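You operate a simulated robot arm through the tools that you are given. There is no shell and no other tool. Be economical: measure what you need, move in short steps, check, and stop when the job is done.

You are at the controls of a simulated two-armed robot. One attempt, no reset.

Task
Take the green gift tag and put it on the third shelf from the bottom of the bookcase. Take the yellow gift tag and put it on the blue disc case. Take the lid off the silver tin and lay it down on the top of the folding table. Take the grey dish and leave it on the brown drip tray. Lift the sideboard flap open. Do these in any order.

Only the result counts: the job must be done as asked and must still hold three seconds after the hand-in. Knocking over, shifting, dropping, spilling or breaking anything else fails it. A push-on lid holds only when it is set on centred and level and pressed home; a screw cap is set on level and turned clockwise until tight.

Robot
Two 6-joint arms with two-finger parallel grippers on one trunk, on a base that drives. Base frame: it is fixed to the floor where the robot stands at the start and does not move with it; the origin is under the middle of the robot, x ahead of it, y to its left, z up. Units: m, rad, N and s.
The left shoulder is at the start at [0.06, 0.187, 0.972], the right one opposite. With the tool pointing down near the work surface each hand reaches from about 0.26 to 0.62 m from the robot's upright axis, wherever it stands, measured 20 degrees to its own side. Places, roughly: blue disc case (13x10x2 cm) [0.4, 5.1, 1.6]; brown drip tray (27x15x3 cm) [2.3, 0.3, 0.7]; green gift tag [0.5, 0, 0.75]; grey dish (10x11x3 cm) [1.8, 0.1, 0.7]; sideboard flap [4.5, -1.7, 0.4]; silver tin (9x9x9 cm) [2.5, 0.1, 0.8]; third shelf of the bookcase [0.6, -2, 0.8]; yellow gift tag [0.5, 0, 0.75]. Payload 1.57 kg a hand.
The TCP of each hand is the grasp point between the finger pads, 0.03 m short of the fingertips. In the tool frame z runs along the fingers and y along their closing line. The gripper opens to 0.11 m. The fingers are 0.024 m wide and 0.012 m thick; the gripper's body (0.048 by 0.112 m) begins 0.078 m behind the TCP.
Orientation is that of the tool frame in the base frame, as a unit quaternion [w, x, y, z]. With the fingers straight down and closing along the base's y, the tool's x points along the base's -x, its y along +y and its z along -z.

Tools
- The arms move only by the tool send_rows. It takes "left_moves", "right_moves" or both (then of equal length, played together; a hand with none holds still); each is a list of rows, each a list of 6 numbers: the shift along the tool's x, y, z in units of 30 mm (1.0 is 30 mm), then the turn, a rotation vector about the tool's x, y, z in units of 6 degrees (1.0 is 6 degrees). In form: [[dx, dy, dz, wx, wy, wz], ...]. A call has 1 to 10 rows; each row shifts and turns the commanded pose from where the row before left it, along the tool's axes as they then stand. "left_hand" and "right_hand" are, for a hand that has rows, the opening in per cent of the stroke, from 0 (shut) to 100 (fully open), set as the call begins (left out, the last holds). A call with a number of a shift or a turn outside -1 to 1 is refused whole. A row lasts 0.2 s, in which the tool goes at most 0.05 m and 0.15 rad; a call with a longer step from one row to the next is refused whole, and so is a gripper value outside its range. A pose out of reach is approached as far as the arm can. The call stops where the force on the tool passes 40 N (or 10 N more than at its start, if that is more) or the arm is blocked; 0.2 s more then pass. The fingers move at their own pace (about 0.153 m/s each) and stop on an object; they squeeze with about 38 N. The grip force told is the motor's: it shows also when the fingers shut on nothing. Time passes only in rows, and 0.2 s behind the last, so rows that do not move let the fingers close. It gives the time, the measured TCP pose, the force on the tool (base axes), the opening and the grip force at its end, in the units of the frame above (readings bear some noise), with the torque about the TCP (base axes, N m) and any sound that the robot's microphone picked up.
- Cameras (640 x 400 px; columns grow to the right, rows downward): "scene" is now at [0.0146, 0.0054, 1.5083]; the picture's right is [0.05, -1.00, 0.00], its down [-0.79, -0.04, -0.61] and it looks along [0.61, 0.03, -0.80] (base axes); focal length 281 px, centre (320, 200). "left" rides on the left gripper at [0.07, -0.016, -0.141] in its tool frame; the picture's right is [0.23, 0.97, 0.00], its down [-0.86, 0.20, -0.48] and it looks along [-0.47, 0.11, 0.88] (tool axes); focal length 222 px, centre (320, 200). "right" rides on the right gripper at [0.07, 0.016, -0.141] in its tool frame; the picture's right is [-0.23, 0.97, 0.00], its down [-0.86, -0.20, -0.48] and it looks along [-0.47, -0.11, 0.88] (tool axes); focal length 222 px, centre (320, 200). There is no depth. A picture from a camera that has moved, and an enlarged one, comes with that camera's place and axes in the base frame and with its lens.
- capture(camera): a new picture of that camera. The clock stands still meanwhile.
- lift_body(by): slides the trunk up (or, below 0, down) by that many m; the arms and the scene camera ride with it, the base frame stays. It gives what a move gives, with no picture.
- roll_base(legs): drives the robot by 1 to 6 legs, each [ahead, left, turn to the left] in m, m and rad, along the robot's own axes; the way and the turn of a leg run together, so that a leg with both is an arc; at most 1.5 m and 3.142 rad a leg. The arms and the cameras ride along, it lands a little off, and it stops where it bumps. It gives what a move gives.
- pan_tilt(pan, tilt): turns the head with the scene camera to pan (to the left, within 1.501 rad either way) and tilt (down, from -0.506 to 1.204), counted from straight ahead of the robot. It gives what a move gives.
- enlarge(camera, box): a new picture of the part [left, top, right, bottom] of that camera's present view, enlarged. The clock stands still meanwhile.
- sign_off(): hands the job in; it is judged then, once.

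Work in short steps. Places have to be worked out from the pictures, the camera data and where the tool is seen: move nearer, look again, correct. Check each grasp and each placing, and mend what went wrong. You have 165 turns and 130 pictures in all, those below and enlarged ones among them. Open the grippers and draw the arms clear of the work before you hand the job in, unless the task says otherwise; then end with one line.

The tools are called after "Emit:" by a JSON object that holds its "api" and its "payload". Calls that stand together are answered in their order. send_rows: Moves the arms, as the interface text tells. Its arguments: {"type":"object","properties":{"left_moves":{"type":"array"},"left_hand":{"type":"number"},"right_moves":{"type":"array"},"right_hand":{"type":"number"}},"required":[]} The other tools are called the same way: lift_body (by) slides the trunk up or down; roll_base (legs) drives the base; pan_tilt (pan, tilt) turns the head that bears the scene camera; capture (camera) takes a picture; enlarge (camera, box) takes an enlarged picture of a part of a camera's view; sign_off () hands the job in.

At the start:

```text
time: 0.0
left_ee_pos: [0.4132, 0.2054, 0.8826]
left_tcp_rot: [0.0, 0.0, 1.0, 0.0]
left_wrist_force: [1.1, 0.4, -0.2]
left_moment: [-0.02, -0.01, -0.03]
left_grip_width: 0.11
left_finger_force: 0.0
right_ee_pos: [0.3361, -0.0701, 0.917]
right_tcp_rot: [0.0, 0.0, 1.0, 0.0]
right_wrist_force: [0.0, 0.7, 0.0]
right_moment: [0.0, -0.04, 0.0]
right_grip_width: 0.1099
right_finger_force: 0.2
trunk travel left (down, up): [-0.6, 0.39]
robot x, y, heading: [0.0036, -0.0004, -0.006]
head pan, tilt: [0.049, 0.92]
```

scene: 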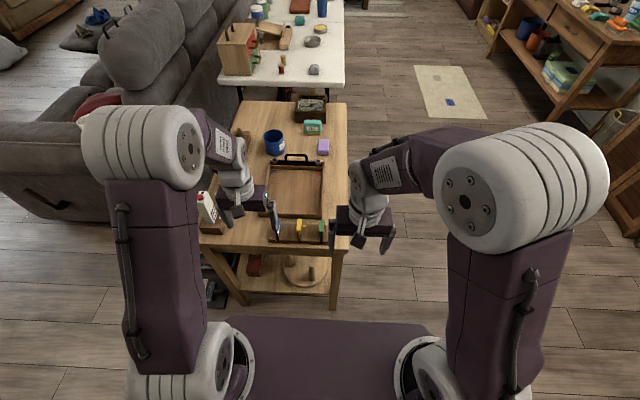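
right: 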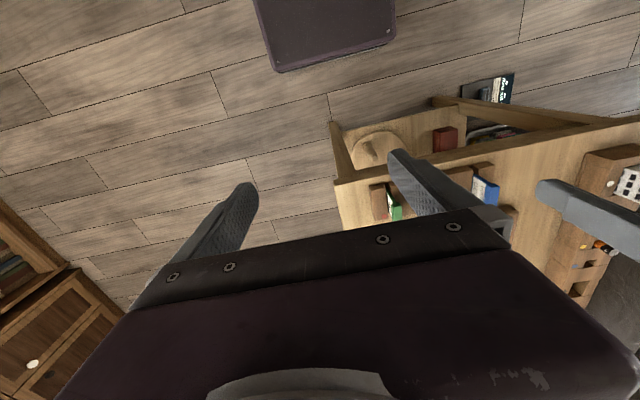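
left: 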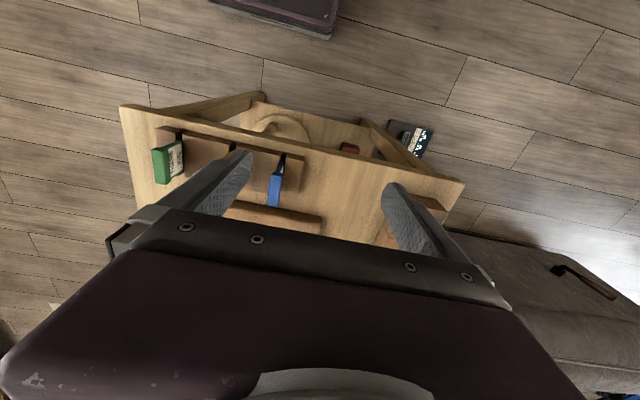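

I'll look closer at the near table, where the tags stand, and further away.

Emit:
{"api": "enlarge", "payload": {"camera": "scene", "box": [200, 90, 400, 300]}}

Emit:
{"api": "enlarge", "payload": {"camera": "scene", "box": [200, 0, 400, 110]}}

Emit:
{"api": "enlarge", "payload": {"camera": "left", "box": [100, 80, 480, 260]}}

```text
1.90 times, centred on (300, 195) of scene
camera zoom: at [0.0146, 0.0054, 1.5083], right [0.05, -1.0, 0.0], down [-0.79, -0.04, -0.61], along [0.61, 0.03, -0.8], focal length 535 px, centre (358, 210)
```

zoom: 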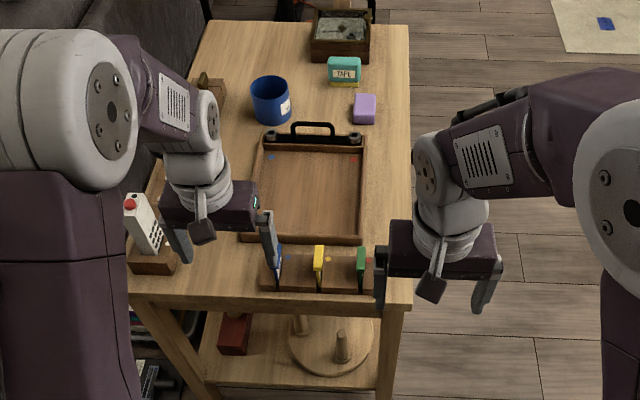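

```text
3.20 times, centred on (300, 55) of scene
camera zoom: at [0.0146, 0.0054, 1.5083], right [0.05, -1.0, 0.0], down [-0.79, -0.04, -0.61], along [0.61, 0.03, -0.8], focal length 899 px, centre (384, 664)
```

zoom: 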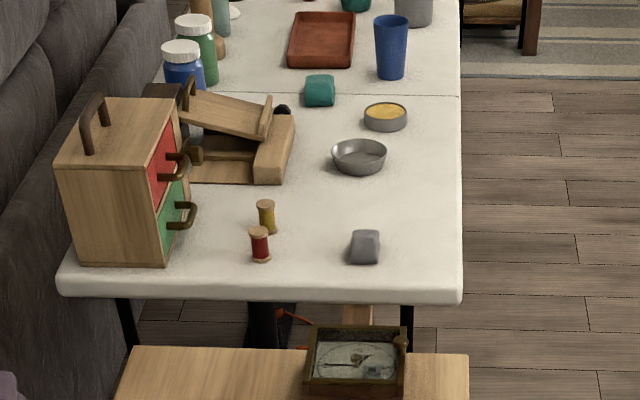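

```text
1.68 times, centred on (290, 170) of left
camera zoom: at [0.3437, 0.1907, 1.0225], right [-0.23, 0.97, 0.0], down [0.86, 0.2, 0.48], along [0.47, 0.11, -0.88], focal length 374 px, centre (370, 250)
```

zoom: 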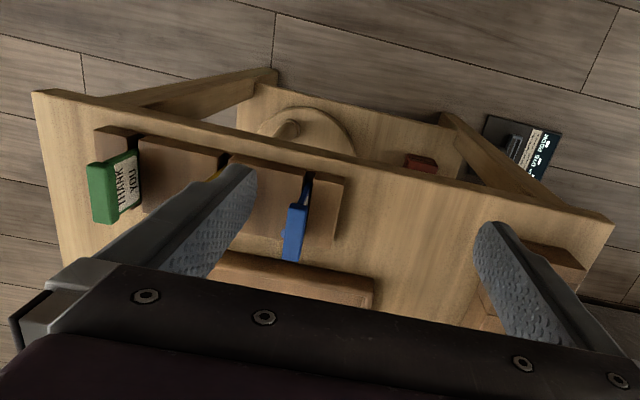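

Green tag is near (0.485, 0.025) and yellow near (0.49, 0.094), both upright in slotted blocks and thin along y. I move the right hand above the green tag, half closed, and shift the left one away.

Emit:
{"api": "send_rows", "payload": {"right_moves": [[-1, 0.6, 0, 0, 0, 0], [-1, 0.6, 0, 0, 0, 0], [-1, 0.6, 0, 0, 0, 0], [-1, 0.6, 0, 0, 0, 0], [-1, 0.7, 0, 0, 0, 0]], "left_moves": [[0, 1, -0.5, 0, 0, 0], [0, 1, -0.5, 0, 0, 0], [0, 1, 0, 0, 0, 0], [0, 0, 0, 0, 0, 0], [0, 0, 0, 0, 0, 0]], "right_hand": 45}}

Emit:
{"api": "capture", "payload": {"camera": "right"}}

Emit:
{"api": "enlarge", "payload": {"camera": "scene", "box": [240, 180, 360, 280]}}

```text
time: 1.2
left_ee_pos: [0.4152, 0.2955, 0.9104]
left_tcp_rot: [0.0, 0.0, 1.0, 0.0]
left_wrist_force: [-0.5, 0.5, 0.3]
left_moment: [0.01, 0.03, 0.0]
left_grip_width: 0.1101
left_finger_force: 0.0
right_ee_pos: [0.4877, 0.0221, 0.9176]
right_tcp_rot: [-0.001, 0.0, 1.0, -0.001]
right_wrist_force: [0.7, -0.2, -0.3]
right_moment: [-0.07, 0.03, 0.0]
right_grip_width: 0.0496
right_finger_force: 0.0
trunk travel left (down, up): [-0.6, 0.39]
robot x, y, heading: [-0.0007, 0.0004, -0.002]
head pan, tilt: [0.049, 0.92]
```

```text
123 pictures are left
camera right: at [0.4159, 0.0385, 1.0583], right [0.23, 0.97, 0.0], down [0.86, -0.2, 0.48], along [0.46, -0.11, -0.88], focal length 222 px, centre (320, 200)
```

right: 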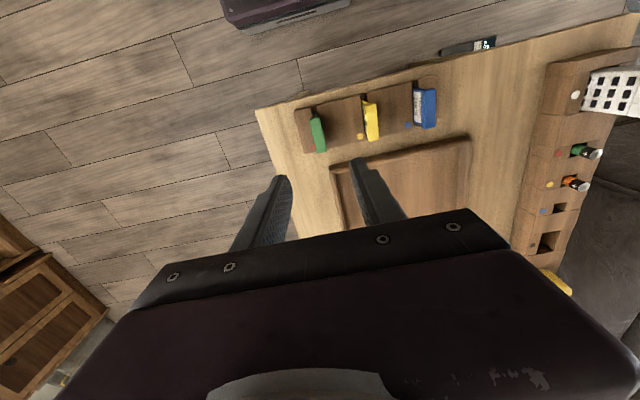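

```text
4.00 times, centred on (300, 230) of scene
camera zoom: at [0.016, 0.0064, 1.5083], right [0.05, -1.0, 0.0], down [-0.8, -0.04, -0.61], along [0.6, 0.03, -0.8], focal length 1124 px, centre (400, 80)
```

zoom: 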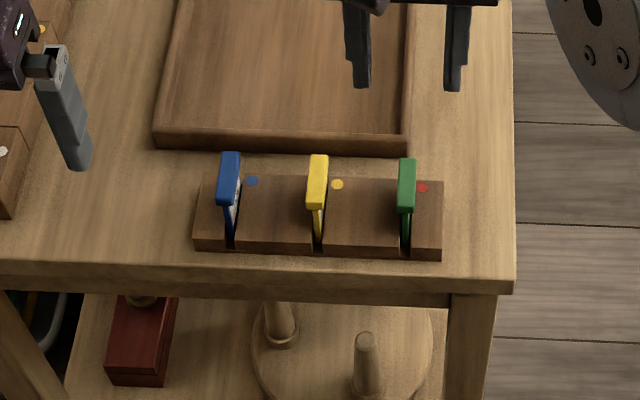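

Triangulating gives the green tag's top at about (0.47, 0.024, 0.785). I come lower over it and look again.

Emit:
{"api": "send_rows", "payload": {"right_moves": [[0.5, 0.06, 1, 0, 0, 0], [0, 0, 1, 0, 0, 0], [0, 0, 0.3, 0, 0, 0]]}}

Emit:
{"api": "capture", "payload": {"camera": "right"}}

Emit:
{"api": "enlarge", "payload": {"camera": "scene", "box": [240, 180, 360, 280]}}

```text
time: 2.0
left_ee_pos: [0.4133, 0.2961, 0.9114]
left_tcp_rot: [0.0, 0.0, 1.0, 0.0]
left_wrist_force: [0.8, 0.0, 0.2]
left_moment: [0.03, -0.06, 0.02]
left_grip_width: 0.11
left_finger_force: 0.0
right_ee_pos: [0.4697, 0.0254, 0.8482]
right_tcp_rot: [0.0, 0.0, 1.0, -0.001]
right_wrist_force: [-0.5, -0.2, -0.7]
right_moment: [0.0, 0.0, 0.01]
right_grip_width: 0.0496
right_finger_force: 0.1
trunk travel left (down, up): [-0.6, 0.39]
robot x, y, heading: [0.001, -0.0053, -0.001]
head pan, tilt: [0.049, 0.92]
```

```text
121 pictures are left
camera right: at [0.3986, 0.0402, 0.9894], right [0.23, 0.97, 0.0], down [0.86, -0.2, 0.48], along [0.47, -0.11, -0.88], focal length 222 px, centre (320, 200)
```

right: 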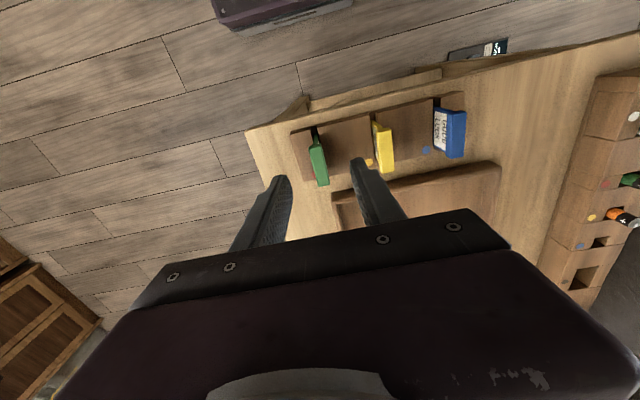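

```text
4.00 times, centred on (300, 230) of scene
camera zoom: at [0.0143, 0.0054, 1.5083], right [0.05, -1.0, 0.0], down [-0.79, -0.04, -0.61], along [0.61, 0.03, -0.8], focal length 1124 px, centre (400, 80)
```

zoom: 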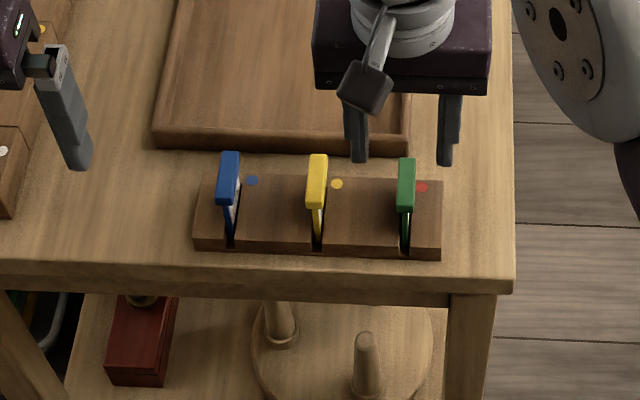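

Green tag head spans x 0.44–0.49, y≈0.023, and the block top is about z 0.73. I go down to TCP z≈0.785 and close.

Emit:
{"api": "send_rows", "payload": {"right_moves": [[0.1, -0.07, 1, 0, 0, 0], [0, 0, 1, 0, 0, 0], [0, 0, 0.1, 0, 0, 0]]}}

Emit:
{"api": "capture", "payload": {"camera": "right"}}

Emit:
{"api": "enlarge", "payload": {"camera": "scene", "box": [240, 180, 360, 280]}}

```text
time: 2.8
left_ee_pos: [0.414, 0.2929, 0.9119]
left_tcp_rot: [0.001, 0.0, 1.0, 0.0]
left_wrist_force: [0.1, -0.4, 0.2]
left_moment: [0.01, -0.02, 0.02]
left_grip_width: 0.11
left_finger_force: 0.0
right_ee_pos: [0.4673, 0.0227, 0.7841]
right_tcp_rot: [0.0, 0.0, 1.0, 0.0]
right_wrist_force: [-1.0, 0.1, 0.2]
right_moment: [0.01, 0.02, 0.0]
right_grip_width: 0.0493
right_finger_force: 0.2
trunk travel left (down, up): [-0.6, 0.39]
robot x, y, heading: [-0.0001, 0.0019, -0.003]
head pan, tilt: [0.049, 0.92]
```

```text
119 pictures are left
camera right: at [0.3968, 0.0389, 0.9248], right [0.23, 0.97, 0.0], down [0.85, -0.2, 0.48], along [0.47, -0.11, -0.88], focal length 222 px, centre (320, 200)
```

right: 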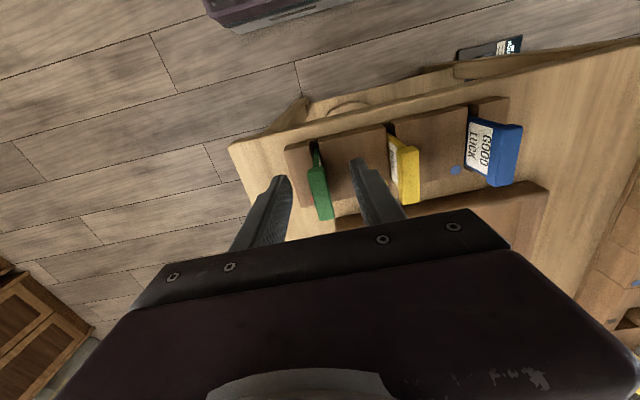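

```text
4.00 times, centred on (300, 230) of scene
camera zoom: at [0.0144, 0.0055, 1.5083], right [0.05, -1.0, 0.0], down [-0.79, -0.04, -0.61], along [0.61, 0.03, -0.8], focal length 1124 px, centre (400, 80)
```

zoom: 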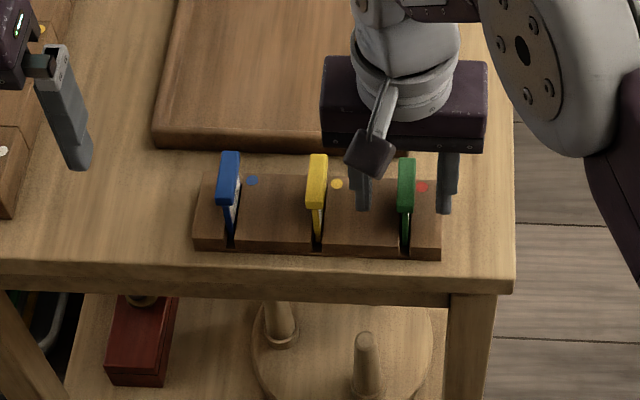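

The tag sits between the fingers, centred. Closing.

Emit:
{"api": "send_rows", "payload": {"right_moves": [[0, 0, 0, 0, 0, 0], [0, 0, 0, 0, 0, 0], [0, 0, 0, 0, 0, 0]], "right_hand": 0}}

Emit:
{"api": "capture", "payload": {"camera": "right"}}

```text
time: 3.6
left_ee_pos: [0.4146, 0.2957, 0.9113]
left_tcp_rot: [0.0, 0.0, 1.0, 0.0]
left_wrist_force: [-0.2, 0.7, 0.7]
left_moment: [-0.02, -0.03, 0.01]
left_grip_width: 0.1099
left_finger_force: 0.1
right_ee_pos: [0.4682, 0.0233, 0.7836]
right_tcp_rot: [-0.001, 0.001, 1.0, -0.001]
right_wrist_force: [0.6, 0.2, -0.1]
right_moment: [-0.01, 0.02, 0.01]
right_grip_width: 0.0125
right_finger_force: 29.6
trunk travel left (down, up): [-0.6, 0.39]
robot x, y, heading: [0.0006, 0.0017, 0.002]
head pan, tilt: [0.049, 0.92]
```

```text
117 pictures are left
camera right: at [0.3969, 0.0389, 0.925], right [0.23, 0.97, 0.0], down [0.86, -0.2, 0.48], along [0.47, -0.11, -0.88], focal length 222 px, centre (320, 200)
```

right: 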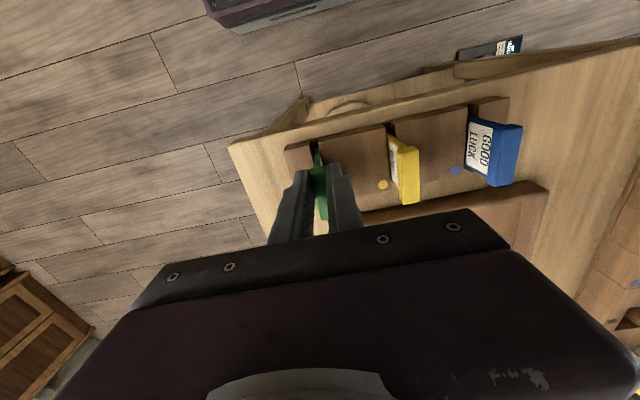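

Gripped at 12.5 mm. Lifting straight up.

Emit:
{"api": "send_rows", "payload": {"right_moves": [[0, 0, -0.5, 0, 0, 0], [0, 0, -0.7, 0, 0, 0], [0, 0, -0.8, 0, 0, 0], [0, 0, -1, 0, 0, 0], [0, 0, -1, 0, 0, 0], [0, 0, -1, 0, 0, 0]]}}

Emit:
{"api": "capture", "payload": {"camera": "scene"}}

Emit:
{"api": "capture", "payload": {"camera": "right"}}

```text
time: 5.0
left_ee_pos: [0.4137, 0.2945, 0.9108]
left_tcp_rot: [0.0, 0.0, 1.0, 0.0]
left_wrist_force: [0.4, -0.3, -0.6]
left_moment: [-0.02, 0.02, 0.01]
left_grip_width: 0.1099
left_finger_force: 0.2
right_ee_pos: [0.4675, 0.0199, 0.9354]
right_tcp_rot: [0.001, 0.0, 1.0, 0.0]
right_wrist_force: [0.0, 0.9, -0.9]
right_moment: [0.01, -0.01, -0.01]
right_grip_width: 0.0123
right_finger_force: 28.9
trunk travel left (down, up): [-0.6, 0.39]
robot x, y, heading: [0.0016, 0.0012, -0.001]
head pan, tilt: [0.049, 0.92]
```

```text
116 pictures are left
camera scene: at [0.0142, 0.0053, 1.5083], right [0.05, -1.0, 0.0], down [-0.79, -0.04, -0.61], along [0.61, 0.03, -0.8], focal length 281 px, centre (320, 200)
```

scene: 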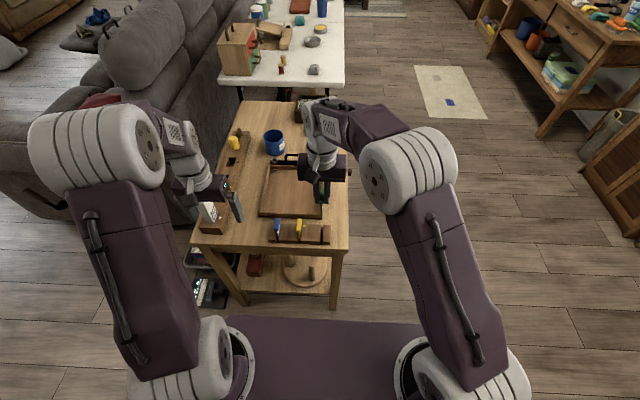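

```text
115 pictures are left
camera right: at [0.397, 0.0372, 1.076], right [0.23, 0.97, 0.0], down [0.86, -0.2, 0.48], along [0.47, -0.11, -0.88], focal length 222 px, centre (320, 200)
```

right: 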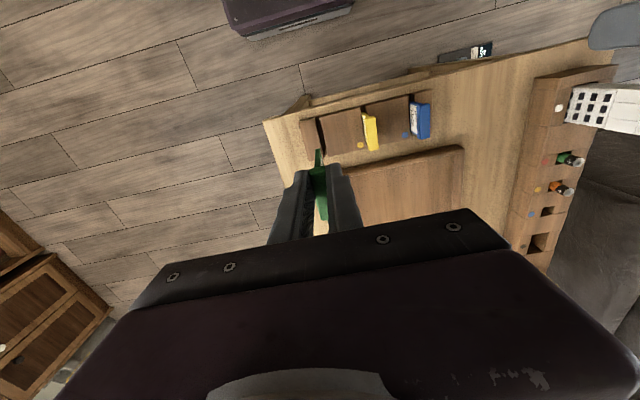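

Green tag is out. Right hand goes off to the right; the left hand goes over the yellow tag, half closed.

Emit:
{"api": "send_rows", "payload": {"right_moves": [[0, -1, 0, 0, 0, 0], [0, -1, 0, 0, 0, 0], [0, -1, 0, 0, 0, 0], [0, -1, 0, 0, 0, 0], [0.5, -1, 0, 0, 0, 0], [0.5, -1, 0, 0, 0, 0], [0.5, -1, 0, 0, 0, 0], [0, 0, 0, 0, 0, 0], [0, 0, 0, 0, 0, 0]], "left_moves": [[0, 0, 0, 0, 0, 0], [0, 0, 0, 0, 0, 0], [0, -1, 0, 0, 0, 0], [0, -1, 0, 0, 0, 0], [-0.4, -1, 0, 0, 0, 0], [-0.7, -1, 0, 0, 0, 0], [-0.73, -1, 0, 0, 0, 0], [0, -1, 1, 0, 0, 0], [0, -0.7, 1, 0, 0, 0]], "left_hand": 45}}

Emit:
{"api": "capture", "payload": {"camera": "left"}}

Emit:
{"api": "enlarge", "payload": {"camera": "scene", "box": [240, 180, 360, 280]}}

```text
time: 7.0
left_ee_pos: [0.4699, 0.0953, 0.8503]
left_tcp_rot: [0.001, 0.0, 1.0, 0.0]
left_wrist_force: [0.1, -0.9, 0.4]
left_moment: [0.04, 0.0, 0.03]
left_grip_width: 0.0494
left_finger_force: 0.0
right_ee_pos: [0.423, -0.1887, 0.9353]
right_tcp_rot: [0.0, 0.0, 1.0, 0.0]
right_wrist_force: [0.0, -0.2, 0.2]
right_moment: [0.0, 0.03, 0.0]
right_grip_width: 0.0124
right_finger_force: 30.1
trunk travel left (down, up): [-0.6, 0.39]
robot x, y, heading: [0.0012, -0.0009, -0.002]
head pan, tilt: [0.049, 0.92]
```

```text
114 pictures are left
camera left: at [0.4005, 0.0804, 0.9919], right [-0.23, 0.97, 0.0], down [0.85, 0.2, 0.48], along [0.47, 0.11, -0.88], focal length 222 px, centre (320, 200)
```

left: 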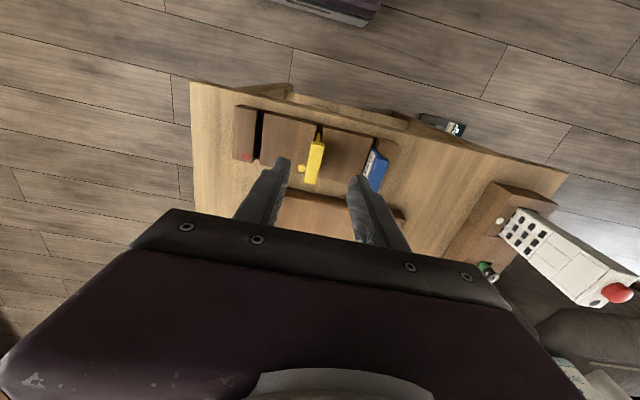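

```text
4.00 times, centred on (300, 230) of scene
camera zoom: at [0.0155, 0.0046, 1.5083], right [0.05, -1.0, 0.0], down [-0.8, -0.04, -0.61], along [0.6, 0.03, -0.8], focal length 1124 px, centre (400, 80)
```

zoom: 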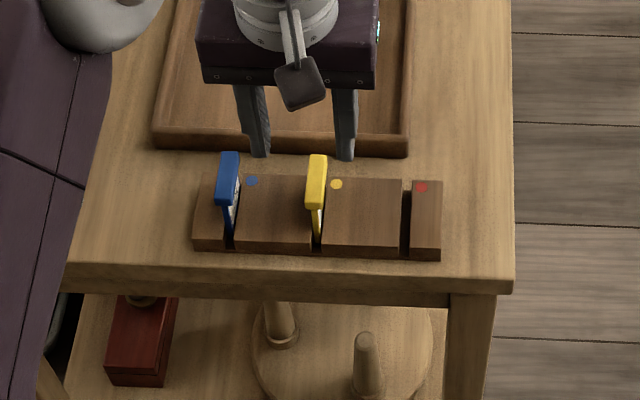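

Yellow tag computed at (0.470, 0.092); I nudge 3 mm, go down 65 mm and close.

Emit:
{"api": "send_rows", "payload": {"left_moves": [[0.05, -0.1, 1, 0, 0, 0], [0, 0, 1, 0, 0, 0], [0, 0, 0.15, 0, 0, 0], [0, 0, 0, 0, 0, 0]]}}

Emit:
{"api": "capture", "payload": {"camera": "left"}}

```text
time: 8.0
left_ee_pos: [0.4675, 0.0914, 0.7882]
left_tcp_rot: [0.0, 0.0, 1.0, 0.001]
left_wrist_force: [-0.4, 0.3, -0.1]
left_moment: [0.02, 0.03, 0.03]
left_grip_width: 0.0498
left_finger_force: 0.1
right_ee_pos: [0.4221, -0.1882, 0.9354]
right_tcp_rot: [0.0, 0.0, 1.0, 0.0]
right_wrist_force: [0.3, 0.2, 0.3]
right_moment: [-0.02, -0.01, 0.01]
right_grip_width: 0.0124
right_finger_force: 28.9
trunk travel left (down, up): [-0.6, 0.39]
robot x, y, heading: [-0.0013, -0.0023, -0.0]
head pan, tilt: [0.049, 0.92]
```

```text
112 pictures are left
camera left: at [0.3987, 0.0774, 0.9281], right [-0.23, 0.97, 0.0], down [0.86, 0.2, 0.48], along [0.47, 0.11, -0.88], focal length 222 px, centre (320, 200)
```

left: 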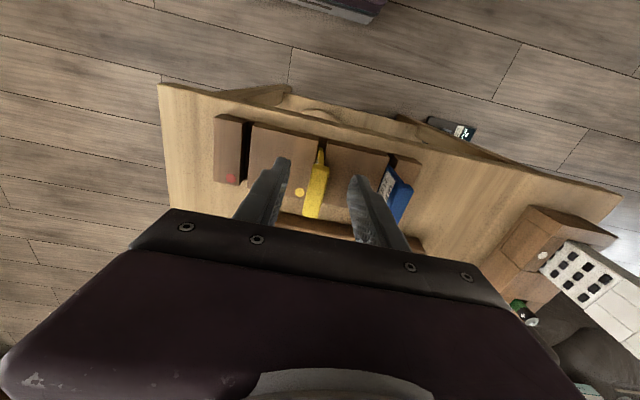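

Centred; closing, then lifting.

Emit:
{"api": "send_rows", "payload": {"left_moves": [[0, 0, 0, 0, 0, 0], [0, 0, 0, 0, 0, 0], [0, 0, 0, 0, 0, 0], [0, 0, -0.5, 0, 0, 0], [0, 0, -0.7, 0, 0, 0], [0, 0, -0.8, 0, 0, 0], [0, 0, -1, 0, 0, 0], [0, 0, -1, 0, 0, 0], [0, 0, -1, 0, 0, 0]], "left_hand": 0}}

Emit:
{"api": "capture", "payload": {"camera": "left"}}

```text
time: 10.0
left_ee_pos: [0.4645, 0.0918, 0.9366]
left_tcp_rot: [0.0, 0.0, 1.0, 0.0]
left_wrist_force: [-0.2, 0.3, 0.3]
left_moment: [0.0, -0.01, -0.03]
left_grip_width: 0.0125
left_finger_force: 29.3
right_ee_pos: [0.4222, -0.1884, 0.9356]
right_tcp_rot: [-0.001, 0.0, 1.0, 0.0]
right_wrist_force: [-0.2, -0.5, 0.3]
right_moment: [-0.02, 0.02, 0.0]
right_grip_width: 0.0124
right_finger_force: 29.1
trunk travel left (down, up): [-0.6, 0.39]
robot x, y, heading: [0.0011, -0.0007, -0.003]
head pan, tilt: [0.049, 0.92]
```

```text
111 pictures are left
camera left: at [0.3947, 0.0762, 1.0795], right [-0.23, 0.97, 0.0], down [0.86, 0.2, 0.48], along [0.47, 0.11, -0.88], focal length 222 px, centre (320, 200)
```

left: 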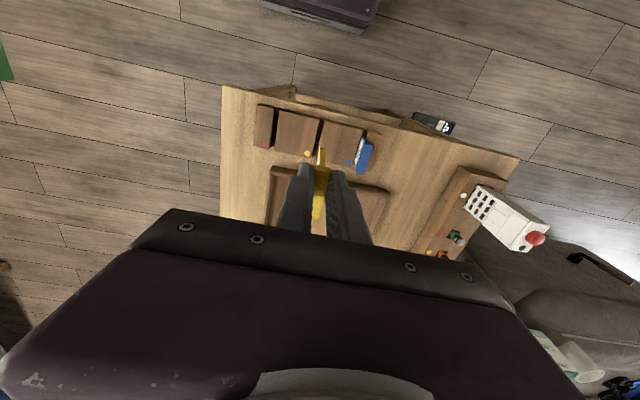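

Both tags are held. Now I look round to the right for the bookcase and to the left for the disc case.

Emit:
{"api": "pan_tilt", "payload": {"pan": -1.4, "tilt": 0.4}}

Emit:
{"api": "capture", "payload": {"camera": "scene"}}

Emit:
{"api": "pan_tilt", "payload": {"pan": 1.4, "tilt": 0.2}}

Emit:
{"api": "capture", "payload": {"camera": "scene"}}

Emit:
{"api": "pan_tilt", "payload": {"pan": 0, "tilt": 0.3}}

Emit:
{"api": "capture", "payload": {"camera": "scene"}}

Emit:
{"api": "pan_tilt", "payload": {"pan": -0.7, "tilt": 0.4}}

Emit:
{"api": "capture", "payload": {"camera": "scene"}}

```text
time: 11.6
left_ee_pos: [0.4641, 0.0909, 0.9372]
left_tcp_rot: [0.0, 0.001, 1.0, 0.0]
left_wrist_force: [0.1, 0.0, 0.3]
left_moment: [0.01, -0.01, -0.01]
left_grip_width: 0.0121
left_finger_force: 29.4
right_ee_pos: [0.4233, -0.1882, 0.9347]
right_tcp_rot: [0.0, -0.001, 1.0, 0.0]
right_wrist_force: [-0.4, -0.5, -0.4]
right_moment: [-0.01, -0.01, 0.02]
right_grip_width: 0.0129
right_finger_force: 29.4
trunk travel left (down, up): [-0.6, 0.39]
robot x, y, heading: [0.0005, -0.0002, -0.003]
head pan, tilt: [-1.4, 0.4]
```

```text
110 pictures are left
camera scene: at [-0.0438, -0.0895, 1.5527], right [-0.99, -0.17, 0.0], down [-0.07, 0.38, -0.92], along [0.16, -0.91, -0.39], focal length 281 px, centre (320, 200)
```

scene: 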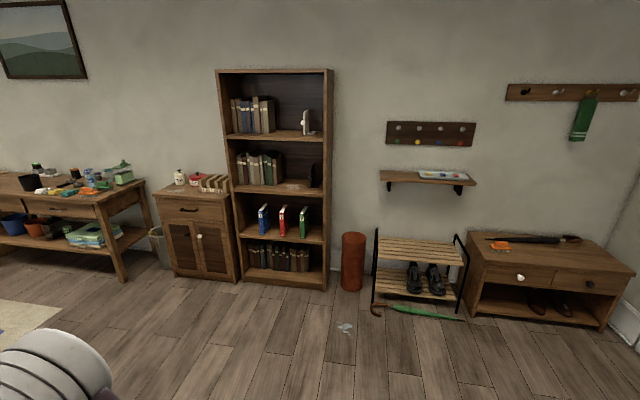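

```text
time: 14.0
left_ee_pos: [0.4639, 0.0909, 0.936]
left_tcp_rot: [0.0, 0.0, 1.0, 0.0]
left_wrist_force: [-0.1, 0.8, -0.2]
left_moment: [-0.01, -0.01, -0.05]
left_grip_width: 0.0124
left_finger_force: 29.8
right_ee_pos: [0.4231, -0.1883, 0.9356]
right_tcp_rot: [0.0, 0.0, 1.0, -0.001]
right_wrist_force: [0.0, -0.2, -0.4]
right_moment: [-0.04, -0.02, 0.02]
right_grip_width: 0.0125
right_finger_force: 29.1
trunk travel left (down, up): [-0.6, 0.39]
robot x, y, heading: [0.0002, 0.0024, -0.002]
head pan, tilt: [1.4, 0.201]
```

```text
109 pictures are left
camera scene: at [-0.0437, 0.0936, 1.5713], right [0.99, -0.17, 0.0], down [-0.03, -0.2, -0.98], along [0.17, 0.97, -0.2], focal length 281 px, centre (320, 200)
```

scene: 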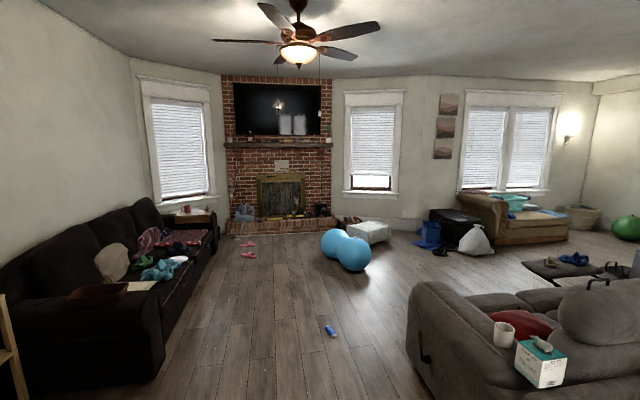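

```text
time: 15.6
left_ee_pos: [0.4653, 0.0919, 0.9359]
left_tcp_rot: [0.0, 0.0, 1.0, 0.0]
left_wrist_force: [-0.8, 0.3, -0.7]
left_moment: [-0.01, 0.04, 0.02]
left_grip_width: 0.0121
left_finger_force: 29.1
right_ee_pos: [0.4222, -0.1882, 0.936]
right_tcp_rot: [0.0, 0.0, 1.0, 0.0]
right_wrist_force: [-0.3, -0.1, 0.7]
right_moment: [0.0, 0.0, 0.0]
right_grip_width: 0.0124
right_finger_force: 29.2
trunk travel left (down, up): [-0.6, 0.39]
robot x, y, heading: [-0.0008, 0.0006, -0.003]
head pan, tilt: [0.0, 0.3]
```

```text
108 pictures are left
camera scene: at [0.0338, 0.0019, 1.562], right [0.0, -1.0, 0.0], down [-0.3, 0.0, -0.96], along [0.96, 0.0, -0.3], focal length 281 px, centre (320, 200)
```

scene: 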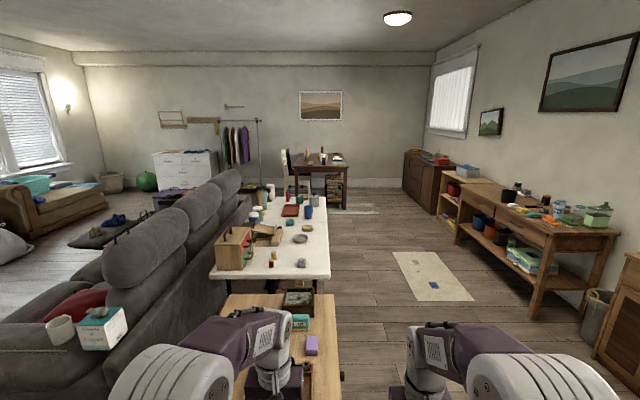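

```text
time: 16.6
left_ee_pos: [0.4644, 0.0913, 0.9375]
left_tcp_rot: [0.0, 0.0, 1.0, -0.001]
left_wrist_force: [-0.3, 1.0, 0.3]
left_moment: [0.01, -0.02, -0.03]
left_grip_width: 0.0128
left_finger_force: 29.6
right_ee_pos: [0.4221, -0.1884, 0.9351]
right_tcp_rot: [0.0, -0.001, 1.0, 0.0]
right_wrist_force: [0.3, 0.2, 0.4]
right_moment: [0.0, 0.01, 0.02]
right_grip_width: 0.0125
right_finger_force: 29.6
trunk travel left (down, up): [-0.6, 0.39]
robot x, y, heading: [0.004, -0.0039, -0.004]
head pan, tilt: [-0.7, 0.4]
```

```text
107 pictures are left
camera scene: at [0.0113, -0.0578, 1.5528], right [-0.64, -0.77, 0.0], down [-0.3, 0.25, -0.92], along [0.71, -0.59, -0.39], focal length 281 px, centre (320, 200)
```

scene: 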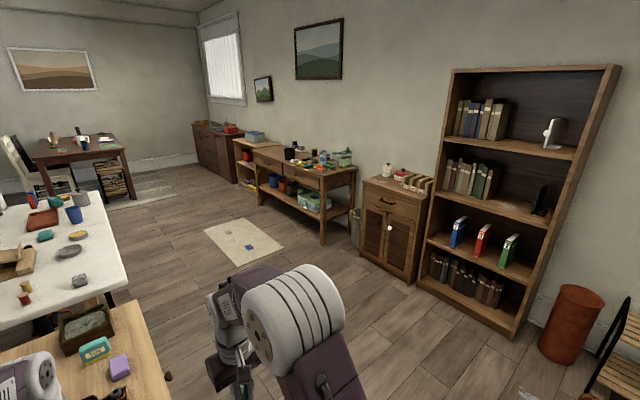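

The bookcase's third shelf (z≈0.82) carries books at its left and a dark thing at right. I drive right clear of the table, turn right to face the bookcase, and centre on it.

Emit:
{"api": "roll_base", "payload": {"legs": [[0, -0.8, 0], [0, 0, -1.568], [0, 0.55, 0]]}}

Emit:
{"api": "pan_tilt", "payload": {"pan": 0, "tilt": 0.5}}

Emit:
{"api": "capture", "payload": {"camera": "scene"}}

```text
time: 27.4
left_ee_pos: [0.6473, -1.2445, 0.9373]
left_tcp_rot: [0.0, 0.705, 0.71, 0.001]
left_wrist_force: [0.0, 0.5, 0.5]
left_moment: [0.01, 0.0, -0.05]
left_grip_width: 0.0127
left_finger_force: 29.2
right_ee_pos: [0.3673, -1.2056, 0.9343]
right_tcp_rot: [-0.001, 0.703, 0.711, -0.001]
right_wrist_force: [-0.4, 0.3, 0.4]
right_moment: [0.0, 0.02, -0.02]
right_grip_width: 0.0126
right_finger_force: 29.8
trunk travel left (down, up): [-0.6, 0.39]
robot x, y, heading: [0.5498, -0.7785, -1.56]
head pan, tilt: [-0.7, 0.4]
```

```text
time: 28.5
left_ee_pos: [0.6468, -1.2445, 0.9372]
left_tcp_rot: [0.0, 0.704, 0.71, 0.001]
left_wrist_force: [0.4, -0.9, 0.1]
left_moment: [-0.03, -0.01, -0.03]
left_grip_width: 0.0124
left_finger_force: 29.4
right_ee_pos: [0.3661, -1.2051, 0.9342]
right_tcp_rot: [0.0, 0.704, 0.71, 0.0]
right_wrist_force: [-0.4, -0.6, 0.5]
right_moment: [0.0, -0.03, 0.0]
right_grip_width: 0.0125
right_finger_force: 29.8
trunk travel left (down, up): [-0.6, 0.39]
robot x, y, heading: [0.5522, -0.7804, -1.56]
head pan, tilt: [0.0, 0.499]
```

```text
106 pictures are left
camera scene: at [0.5515, -0.8104, 1.5436], right [-1.0, -0.01, 0.0], down [0.0, 0.48, -0.88], along [0.01, -0.88, -0.48], focal length 281 px, centre (320, 200)
```

scene: 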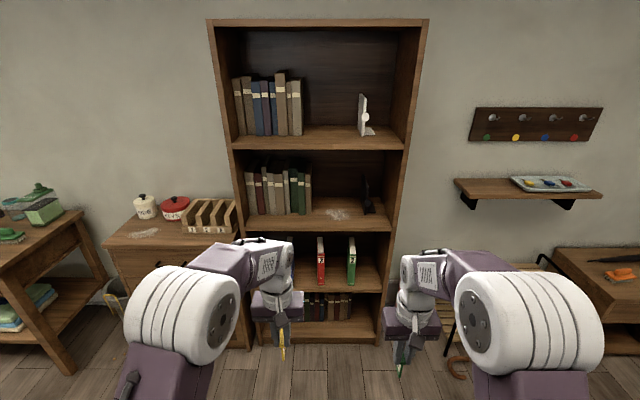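

Let me zoom on the third shelf.

Emit:
{"api": "enlarge", "payload": {"camera": "scene", "box": [230, 130, 410, 245]}}

```text
3.48 times, centred on (320, 188) of scene
camera zoom: at [0.5515, -0.8104, 1.5436], right [-1.0, -0.01, 0.0], down [0.0, 0.48, -0.88], along [0.01, -0.88, -0.48], focal length 977 px, centre (320, 244)
```

zoom: 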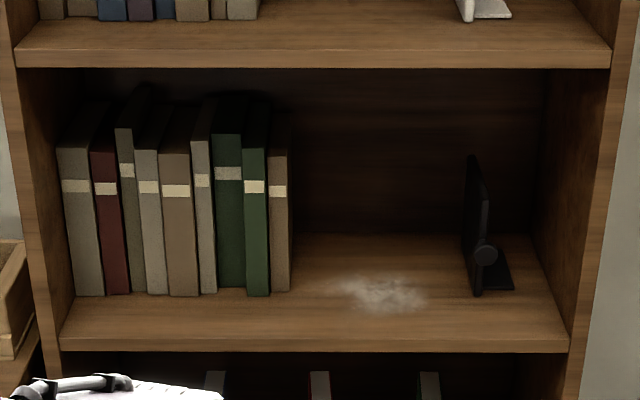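

The free patch is between the books and the dark frame, around x≈0.47, y≈-1.97. I extend the right hand forward, then tilt it 48° forward, to bring the tag in lying down.

Emit:
{"api": "send_rows", "payload": {"right_moves": [[-1, 0, 0, 0, 0, 0], [-1, 0, 0, 0, 0, 0], [0, 0, 0, 0, -1, 0], [0, 0, 0, 0, -1, 0], [0, 0, 0, 0, -1, 0], [0, 0, 0, 0, -1, 0], [0, 0, 0, 0, -1, 0], [0, 0, 0, 0, -1, 0], [0, 0, 0, 0, -1, 0], [0, 0, 0, 0, -1, 0]]}}

Emit:
{"api": "send_rows", "payload": {"right_moves": [[0, 0, 0, 0, 0, 1], [0, 0, 0, 0, 0, 1], [0, 0, 0, 0, 0, 1], [0, 0, 0, 0, 0, 1], [0, 0, 0, 0, 0, 1], [0, 0, 0, 0, 0, 1], [0, 0, 0, 0, 0, 1], [0, 0, 0, 0, 0, 1], [0, 0, 0, 0, 0, 1], [0, 0, 0, 0, 0, 1]]}}

Emit:
{"api": "send_rows", "payload": {"right_moves": [[0, 0, 0, 0, 0, 1], [0, 0, 0, 0, 0, 1], [0, 0, 0, 0, 0, 1], [0, 0, 0, 0, 0, 1], [0, 0, 0, 0, 0, 1]]}}

Emit:
{"api": "capture", "payload": {"camera": "scene"}}

Emit:
{"api": "capture", "payload": {"camera": "right"}}

```text
time: 30.7
left_ee_pos: [0.6466, -1.2445, 0.9378]
left_tcp_rot: [0.0, 0.704, 0.71, 0.0]
left_wrist_force: [-0.1, -0.1, 0.6]
left_moment: [0.01, -0.03, 0.0]
left_grip_width: 0.0124
left_finger_force: 29.7
right_ee_pos: [0.3663, -1.2651, 0.9349]
right_tcp_rot: [0.289, 0.643, 0.649, -0.286]
right_wrist_force: [0.1, 0.0, 0.2]
right_moment: [0.05, -0.01, 0.0]
right_grip_width: 0.0123
right_finger_force: 30.0
trunk travel left (down, up): [-0.6, 0.39]
robot x, y, heading: [0.5539, -0.7826, -1.562]
head pan, tilt: [0.0, 0.499]
```

```text
time: 32.9
left_ee_pos: [0.6464, -1.2448, 0.9379]
left_tcp_rot: [0.001, 0.705, 0.71, 0.0]
left_wrist_force: [-1.2, 0.6, 0.3]
left_moment: [-0.01, 0.01, -0.01]
left_grip_width: 0.0123
left_finger_force: 29.5
right_ee_pos: [0.3663, -1.264, 0.9345]
right_tcp_rot: [0.393, 0.882, 0.239, -0.102]
right_wrist_force: [0.1, 0.0, 0.4]
right_moment: [0.0, 0.02, 0.02]
right_grip_width: 0.0124
right_finger_force: 29.7
trunk travel left (down, up): [-0.6, 0.39]
robot x, y, heading: [0.5497, -0.7819, -1.56]
head pan, tilt: [0.0, 0.499]
```

```text
time: 34.1
left_ee_pos: [0.6466, -1.2445, 0.9369]
left_tcp_rot: [0.0, 0.704, 0.711, 0.0]
left_wrist_force: [-0.5, 0.7, -0.2]
left_moment: [0.01, -0.03, 0.0]
left_grip_width: 0.0125
left_finger_force: 29.6
right_ee_pos: [0.3668, -1.2658, 0.9349]
right_tcp_rot: [0.407, 0.913, 0.003, 0.002]
right_wrist_force: [1.1, -0.3, 0.0]
right_moment: [0.03, 0.04, 0.0]
right_grip_width: 0.0124
right_finger_force: 29.6
trunk travel left (down, up): [-0.6, 0.39]
robot x, y, heading: [0.5505, -0.7802, -1.561]
head pan, tilt: [0.0, 0.499]
```

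```text
104 pictures are left
camera scene: at [0.5515, -0.8103, 1.5436], right [-1.0, -0.01, 0.0], down [0.0, 0.48, -0.88], along [0.01, -0.88, -0.48], focal length 281 px, centre (320, 200)
```

scene: 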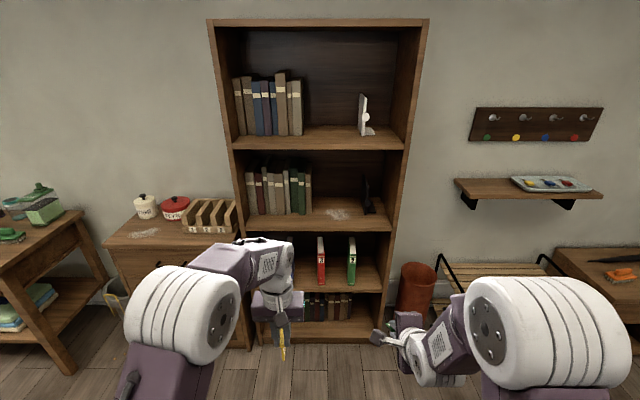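

```text
103 pictures are left
camera right: at [0.4347, -1.1705, 1.0413], right [-0.22, -0.65, 0.72], down [-0.86, 0.48, 0.17], along [-0.46, -0.58, -0.67], focal length 222 px, centre (320, 200)
```

right: 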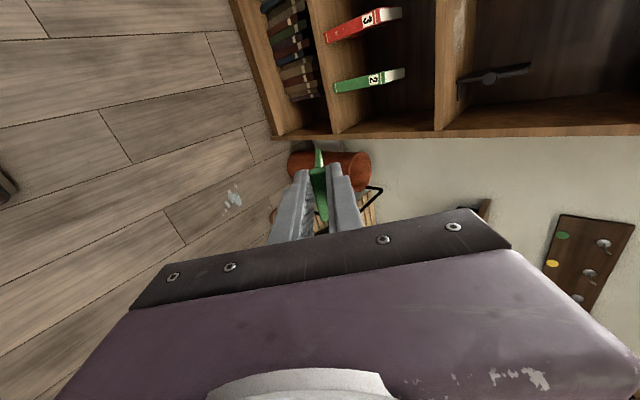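

The tilted grip works; triangulation puts the shelf front near y≈-1.82…-1.9, z≈0.82–0.86. I raise the right hand, retract the left a little, and roll nearer.

Emit:
{"api": "send_rows", "payload": {"right_moves": [[0, 0.66, -0.6, 0, 0, 0], [0, 0.66, -0.6, 0, 0, 0], [0, 0.66, -0.6, 0, 0, 0]], "left_moves": [[1, 0, 0, 0, 0, 0], [1, 0, 0, 0, 0, 0], [1, 0, 0, 0, 0, 0]]}}

Emit:
{"api": "roll_base", "payload": {"legs": [[0.4, 0.1, 0]]}}

Emit:
{"api": "pan_tilt", "payload": {"pan": 0, "tilt": 0.7}}

Emit:
{"api": "capture", "payload": {"camera": "scene"}}

Emit:
{"api": "capture", "payload": {"camera": "right"}}

```text
time: 34.9
left_ee_pos: [0.6457, -1.1512, 0.939]
left_tcp_rot: [0.0, 0.704, 0.71, 0.0]
left_wrist_force: [0.5, 0.0, -0.4]
left_moment: [-0.06, -0.01, 0.02]
left_grip_width: 0.0122
left_finger_force: 29.5
right_ee_pos: [0.3652, -1.2643, 1.0159]
right_tcp_rot: [0.408, 0.913, 0.004, 0.002]
right_wrist_force: [-0.9, 0.2, 0.3]
right_moment: [0.0, 0.0, 0.0]
right_grip_width: 0.0124
right_finger_force: 29.6
trunk travel left (down, up): [-0.6, 0.39]
robot x, y, heading: [0.5503, -0.7817, -1.563]
head pan, tilt: [0.0, 0.499]
```

```text
time: 37.5
left_ee_pos: [0.7492, -1.5513, 0.9386]
left_tcp_rot: [0.001, 0.705, 0.709, 0.0]
left_wrist_force: [-0.3, -0.5, -1.2]
left_moment: [0.06, 0.01, 0.02]
left_grip_width: 0.0124
left_finger_force: 29.2
right_ee_pos: [0.4692, -1.6623, 1.0151]
right_tcp_rot: [0.407, 0.913, 0.003, 0.001]
right_wrist_force: [0.4, 0.0, -0.3]
right_moment: [0.05, -0.02, -0.01]
right_grip_width: 0.0125
right_finger_force: 29.5
trunk travel left (down, up): [-0.6, 0.39]
robot x, y, heading: [0.6562, -1.1753, -1.568]
head pan, tilt: [0.0, 0.499]
```

```text
time: 38.2
left_ee_pos: [0.7484, -1.5491, 0.9371]
left_tcp_rot: [0.0, 0.704, 0.71, 0.0]
left_wrist_force: [0.8, 0.3, 0.6]
left_moment: [0.02, -0.01, -0.01]
left_grip_width: 0.0127
left_finger_force: 29.1
right_ee_pos: [0.4678, -1.6621, 1.0143]
right_tcp_rot: [0.406, 0.914, 0.003, 0.001]
right_wrist_force: [-0.1, -0.3, 0.9]
right_moment: [-0.01, 0.0, -0.01]
right_grip_width: 0.0126
right_finger_force: 30.1
trunk travel left (down, up): [-0.6, 0.39]
robot x, y, heading: [0.6548, -1.1745, -1.566]
head pan, tilt: [0.0, 0.7]
```

```text
102 pictures are left
camera scene: at [0.6554, -1.2006, 1.5259], right [-1.0, -0.01, 0.0], down [0.0, 0.64, -0.77], along [0.0, -0.77, -0.64], focal length 281 px, centre (320, 200)
```

scene: 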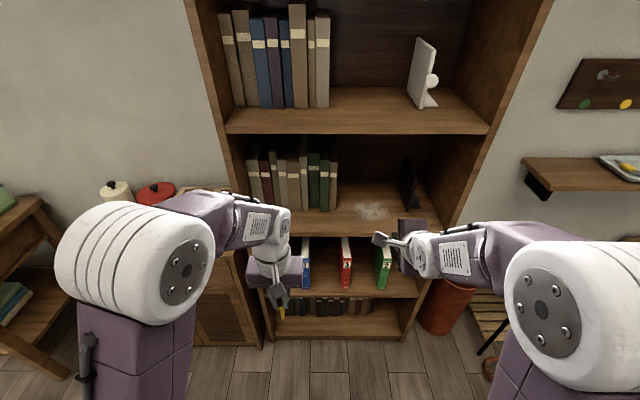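

```text
101 pictures are left
camera right: at [0.5364, -1.5666, 1.1214], right [-0.22, -0.65, 0.72], down [-0.86, 0.48, 0.17], along [-0.46, -0.58, -0.67], focal length 222 px, centre (320, 200)
```

right: 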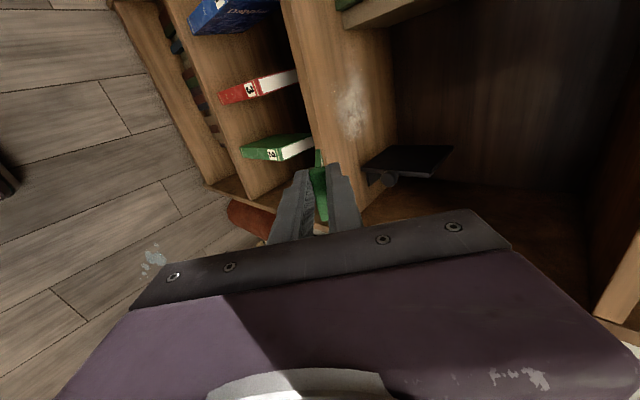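

Shelf top is about z 0.83 with the front edge y≈-1.865. I roll 0.2 m closer, shift the hand left to x≈0.545 (clear of the smudge), and then lower.

Emit:
{"api": "send_rows", "payload": {"right_moves": [[1, 0, 0, 0, 0, 0], [1, 0, 0, 0, 0, 0], [0.57, 0, 0, 0, 0, 0]]}}

Emit:
{"api": "roll_base", "payload": {"legs": [[0.22, 0, 0]]}}

Emit:
{"api": "capture", "payload": {"camera": "right"}}

Emit:
{"api": "capture", "payload": {"camera": "scene"}}

```text
time: 39.0
left_ee_pos: [0.75, -1.5504, 0.9366]
left_tcp_rot: [0.0, 0.705, 0.71, 0.001]
left_wrist_force: [0.0, -0.2, 0.7]
left_moment: [0.01, 0.03, 0.01]
left_grip_width: 0.0125
left_finger_force: 28.7
right_ee_pos: [0.5455, -1.6616, 1.0148]
right_tcp_rot: [0.407, 0.913, 0.004, 0.001]
right_wrist_force: [0.3, 1.1, -0.3]
right_moment: [0.01, 0.01, 0.0]
right_grip_width: 0.0126
right_finger_force: 29.5
trunk travel left (down, up): [-0.6, 0.39]
robot x, y, heading: [0.6585, -1.1768, -1.565]
head pan, tilt: [0.0, 0.7]
```

```text
time: 40.6
left_ee_pos: [0.7507, -1.7645, 0.9374]
left_tcp_rot: [0.0, 0.705, 0.71, 0.0]
left_wrist_force: [-0.9, -0.3, -0.6]
left_moment: [0.0, 0.01, -0.01]
left_grip_width: 0.0125
left_finger_force: 29.7
right_ee_pos: [0.5465, -1.8761, 1.0144]
right_tcp_rot: [0.406, 0.914, 0.003, 0.001]
right_wrist_force: [0.4, 0.3, 0.1]
right_moment: [0.02, 0.0, -0.04]
right_grip_width: 0.0125
right_finger_force: 29.7
trunk travel left (down, up): [-0.6, 0.39]
robot x, y, heading: [0.6559, -1.3925, -1.56]
head pan, tilt: [0.0, 0.7]
```

```text
100 pictures are left
camera right: at [0.6145, -1.7814, 1.1212], right [-0.22, -0.65, 0.72], down [-0.86, 0.48, 0.17], along [-0.46, -0.58, -0.67], focal length 222 px, centre (320, 200)
```

right: 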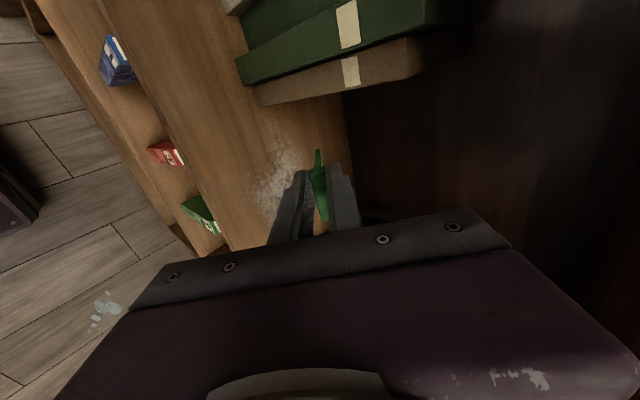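

```text
99 pictures are left
camera scene: at [0.6567, -1.4161, 1.5259], right [-1.0, -0.01, 0.0], down [0.0, 0.64, -0.76], along [0.0, -0.76, -0.64], focal length 281 px, centre (320, 200)
```

scene: 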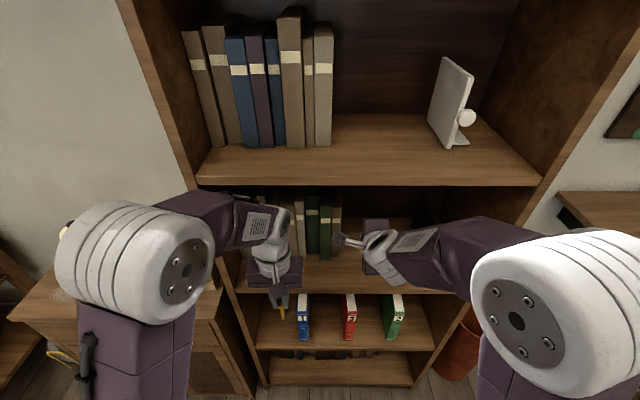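

Clear of the book corner (0.606, -1.976). I lower the hand to about z 0.90 and slightly inward.

Emit:
{"api": "send_rows", "payload": {"right_moves": [[0, -0.485, 0.83, 0, 0, 0], [0, -0.485, 0.83, 0, 0, 0], [0, -0.485, 0.83, 0, 0, 0], [0, -0.485, 0.83, 0, 0, 0]]}}

Emit:
{"api": "capture", "payload": {"camera": "right"}}

Emit:
{"api": "enlarge", "payload": {"camera": "scene", "box": [230, 180, 450, 310]}}

```text
time: 41.6
left_ee_pos: [0.7497, -1.7669, 0.9368]
left_tcp_rot: [-0.001, 0.704, 0.71, 0.0]
left_wrist_force: [0.3, -0.5, -1.1]
left_moment: [0.0, 0.0, 0.0]
left_grip_width: 0.0125
left_finger_force: 29.3
right_ee_pos: [0.5487, -1.9117, 0.9038]
right_tcp_rot: [0.406, 0.914, 0.003, 0.002]
right_wrist_force: [-0.7, -0.3, -0.1]
right_moment: [-0.03, -0.02, 0.02]
right_grip_width: 0.0125
right_finger_force: 29.6
trunk travel left (down, up): [-0.6, 0.39]
robot x, y, heading: [0.6557, -1.3948, -1.564]
head pan, tilt: [0.0, 0.7]
```

```text
98 pictures are left
camera right: at [0.6151, -1.8165, 1.0107], right [-0.22, -0.65, 0.72], down [-0.86, 0.48, 0.17], along [-0.46, -0.58, -0.67], focal length 222 px, centre (320, 200)
```

right: 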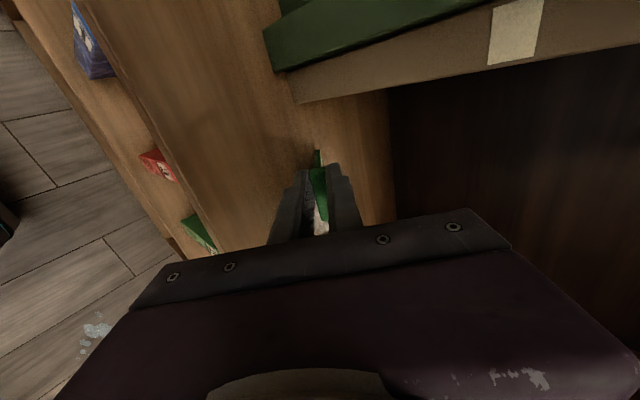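

```text
2.91 times, centred on (340, 245) of scene
camera zoom: at [0.6566, -1.4174, 1.5259], right [-1.0, -0.01, 0.0], down [0.0, 0.64, -0.76], along [0.0, -0.76, -0.64], focal length 817 px, centre (262, 69)
```

zoom: 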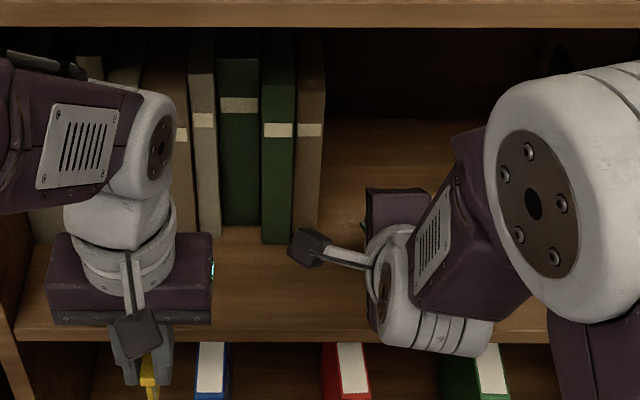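

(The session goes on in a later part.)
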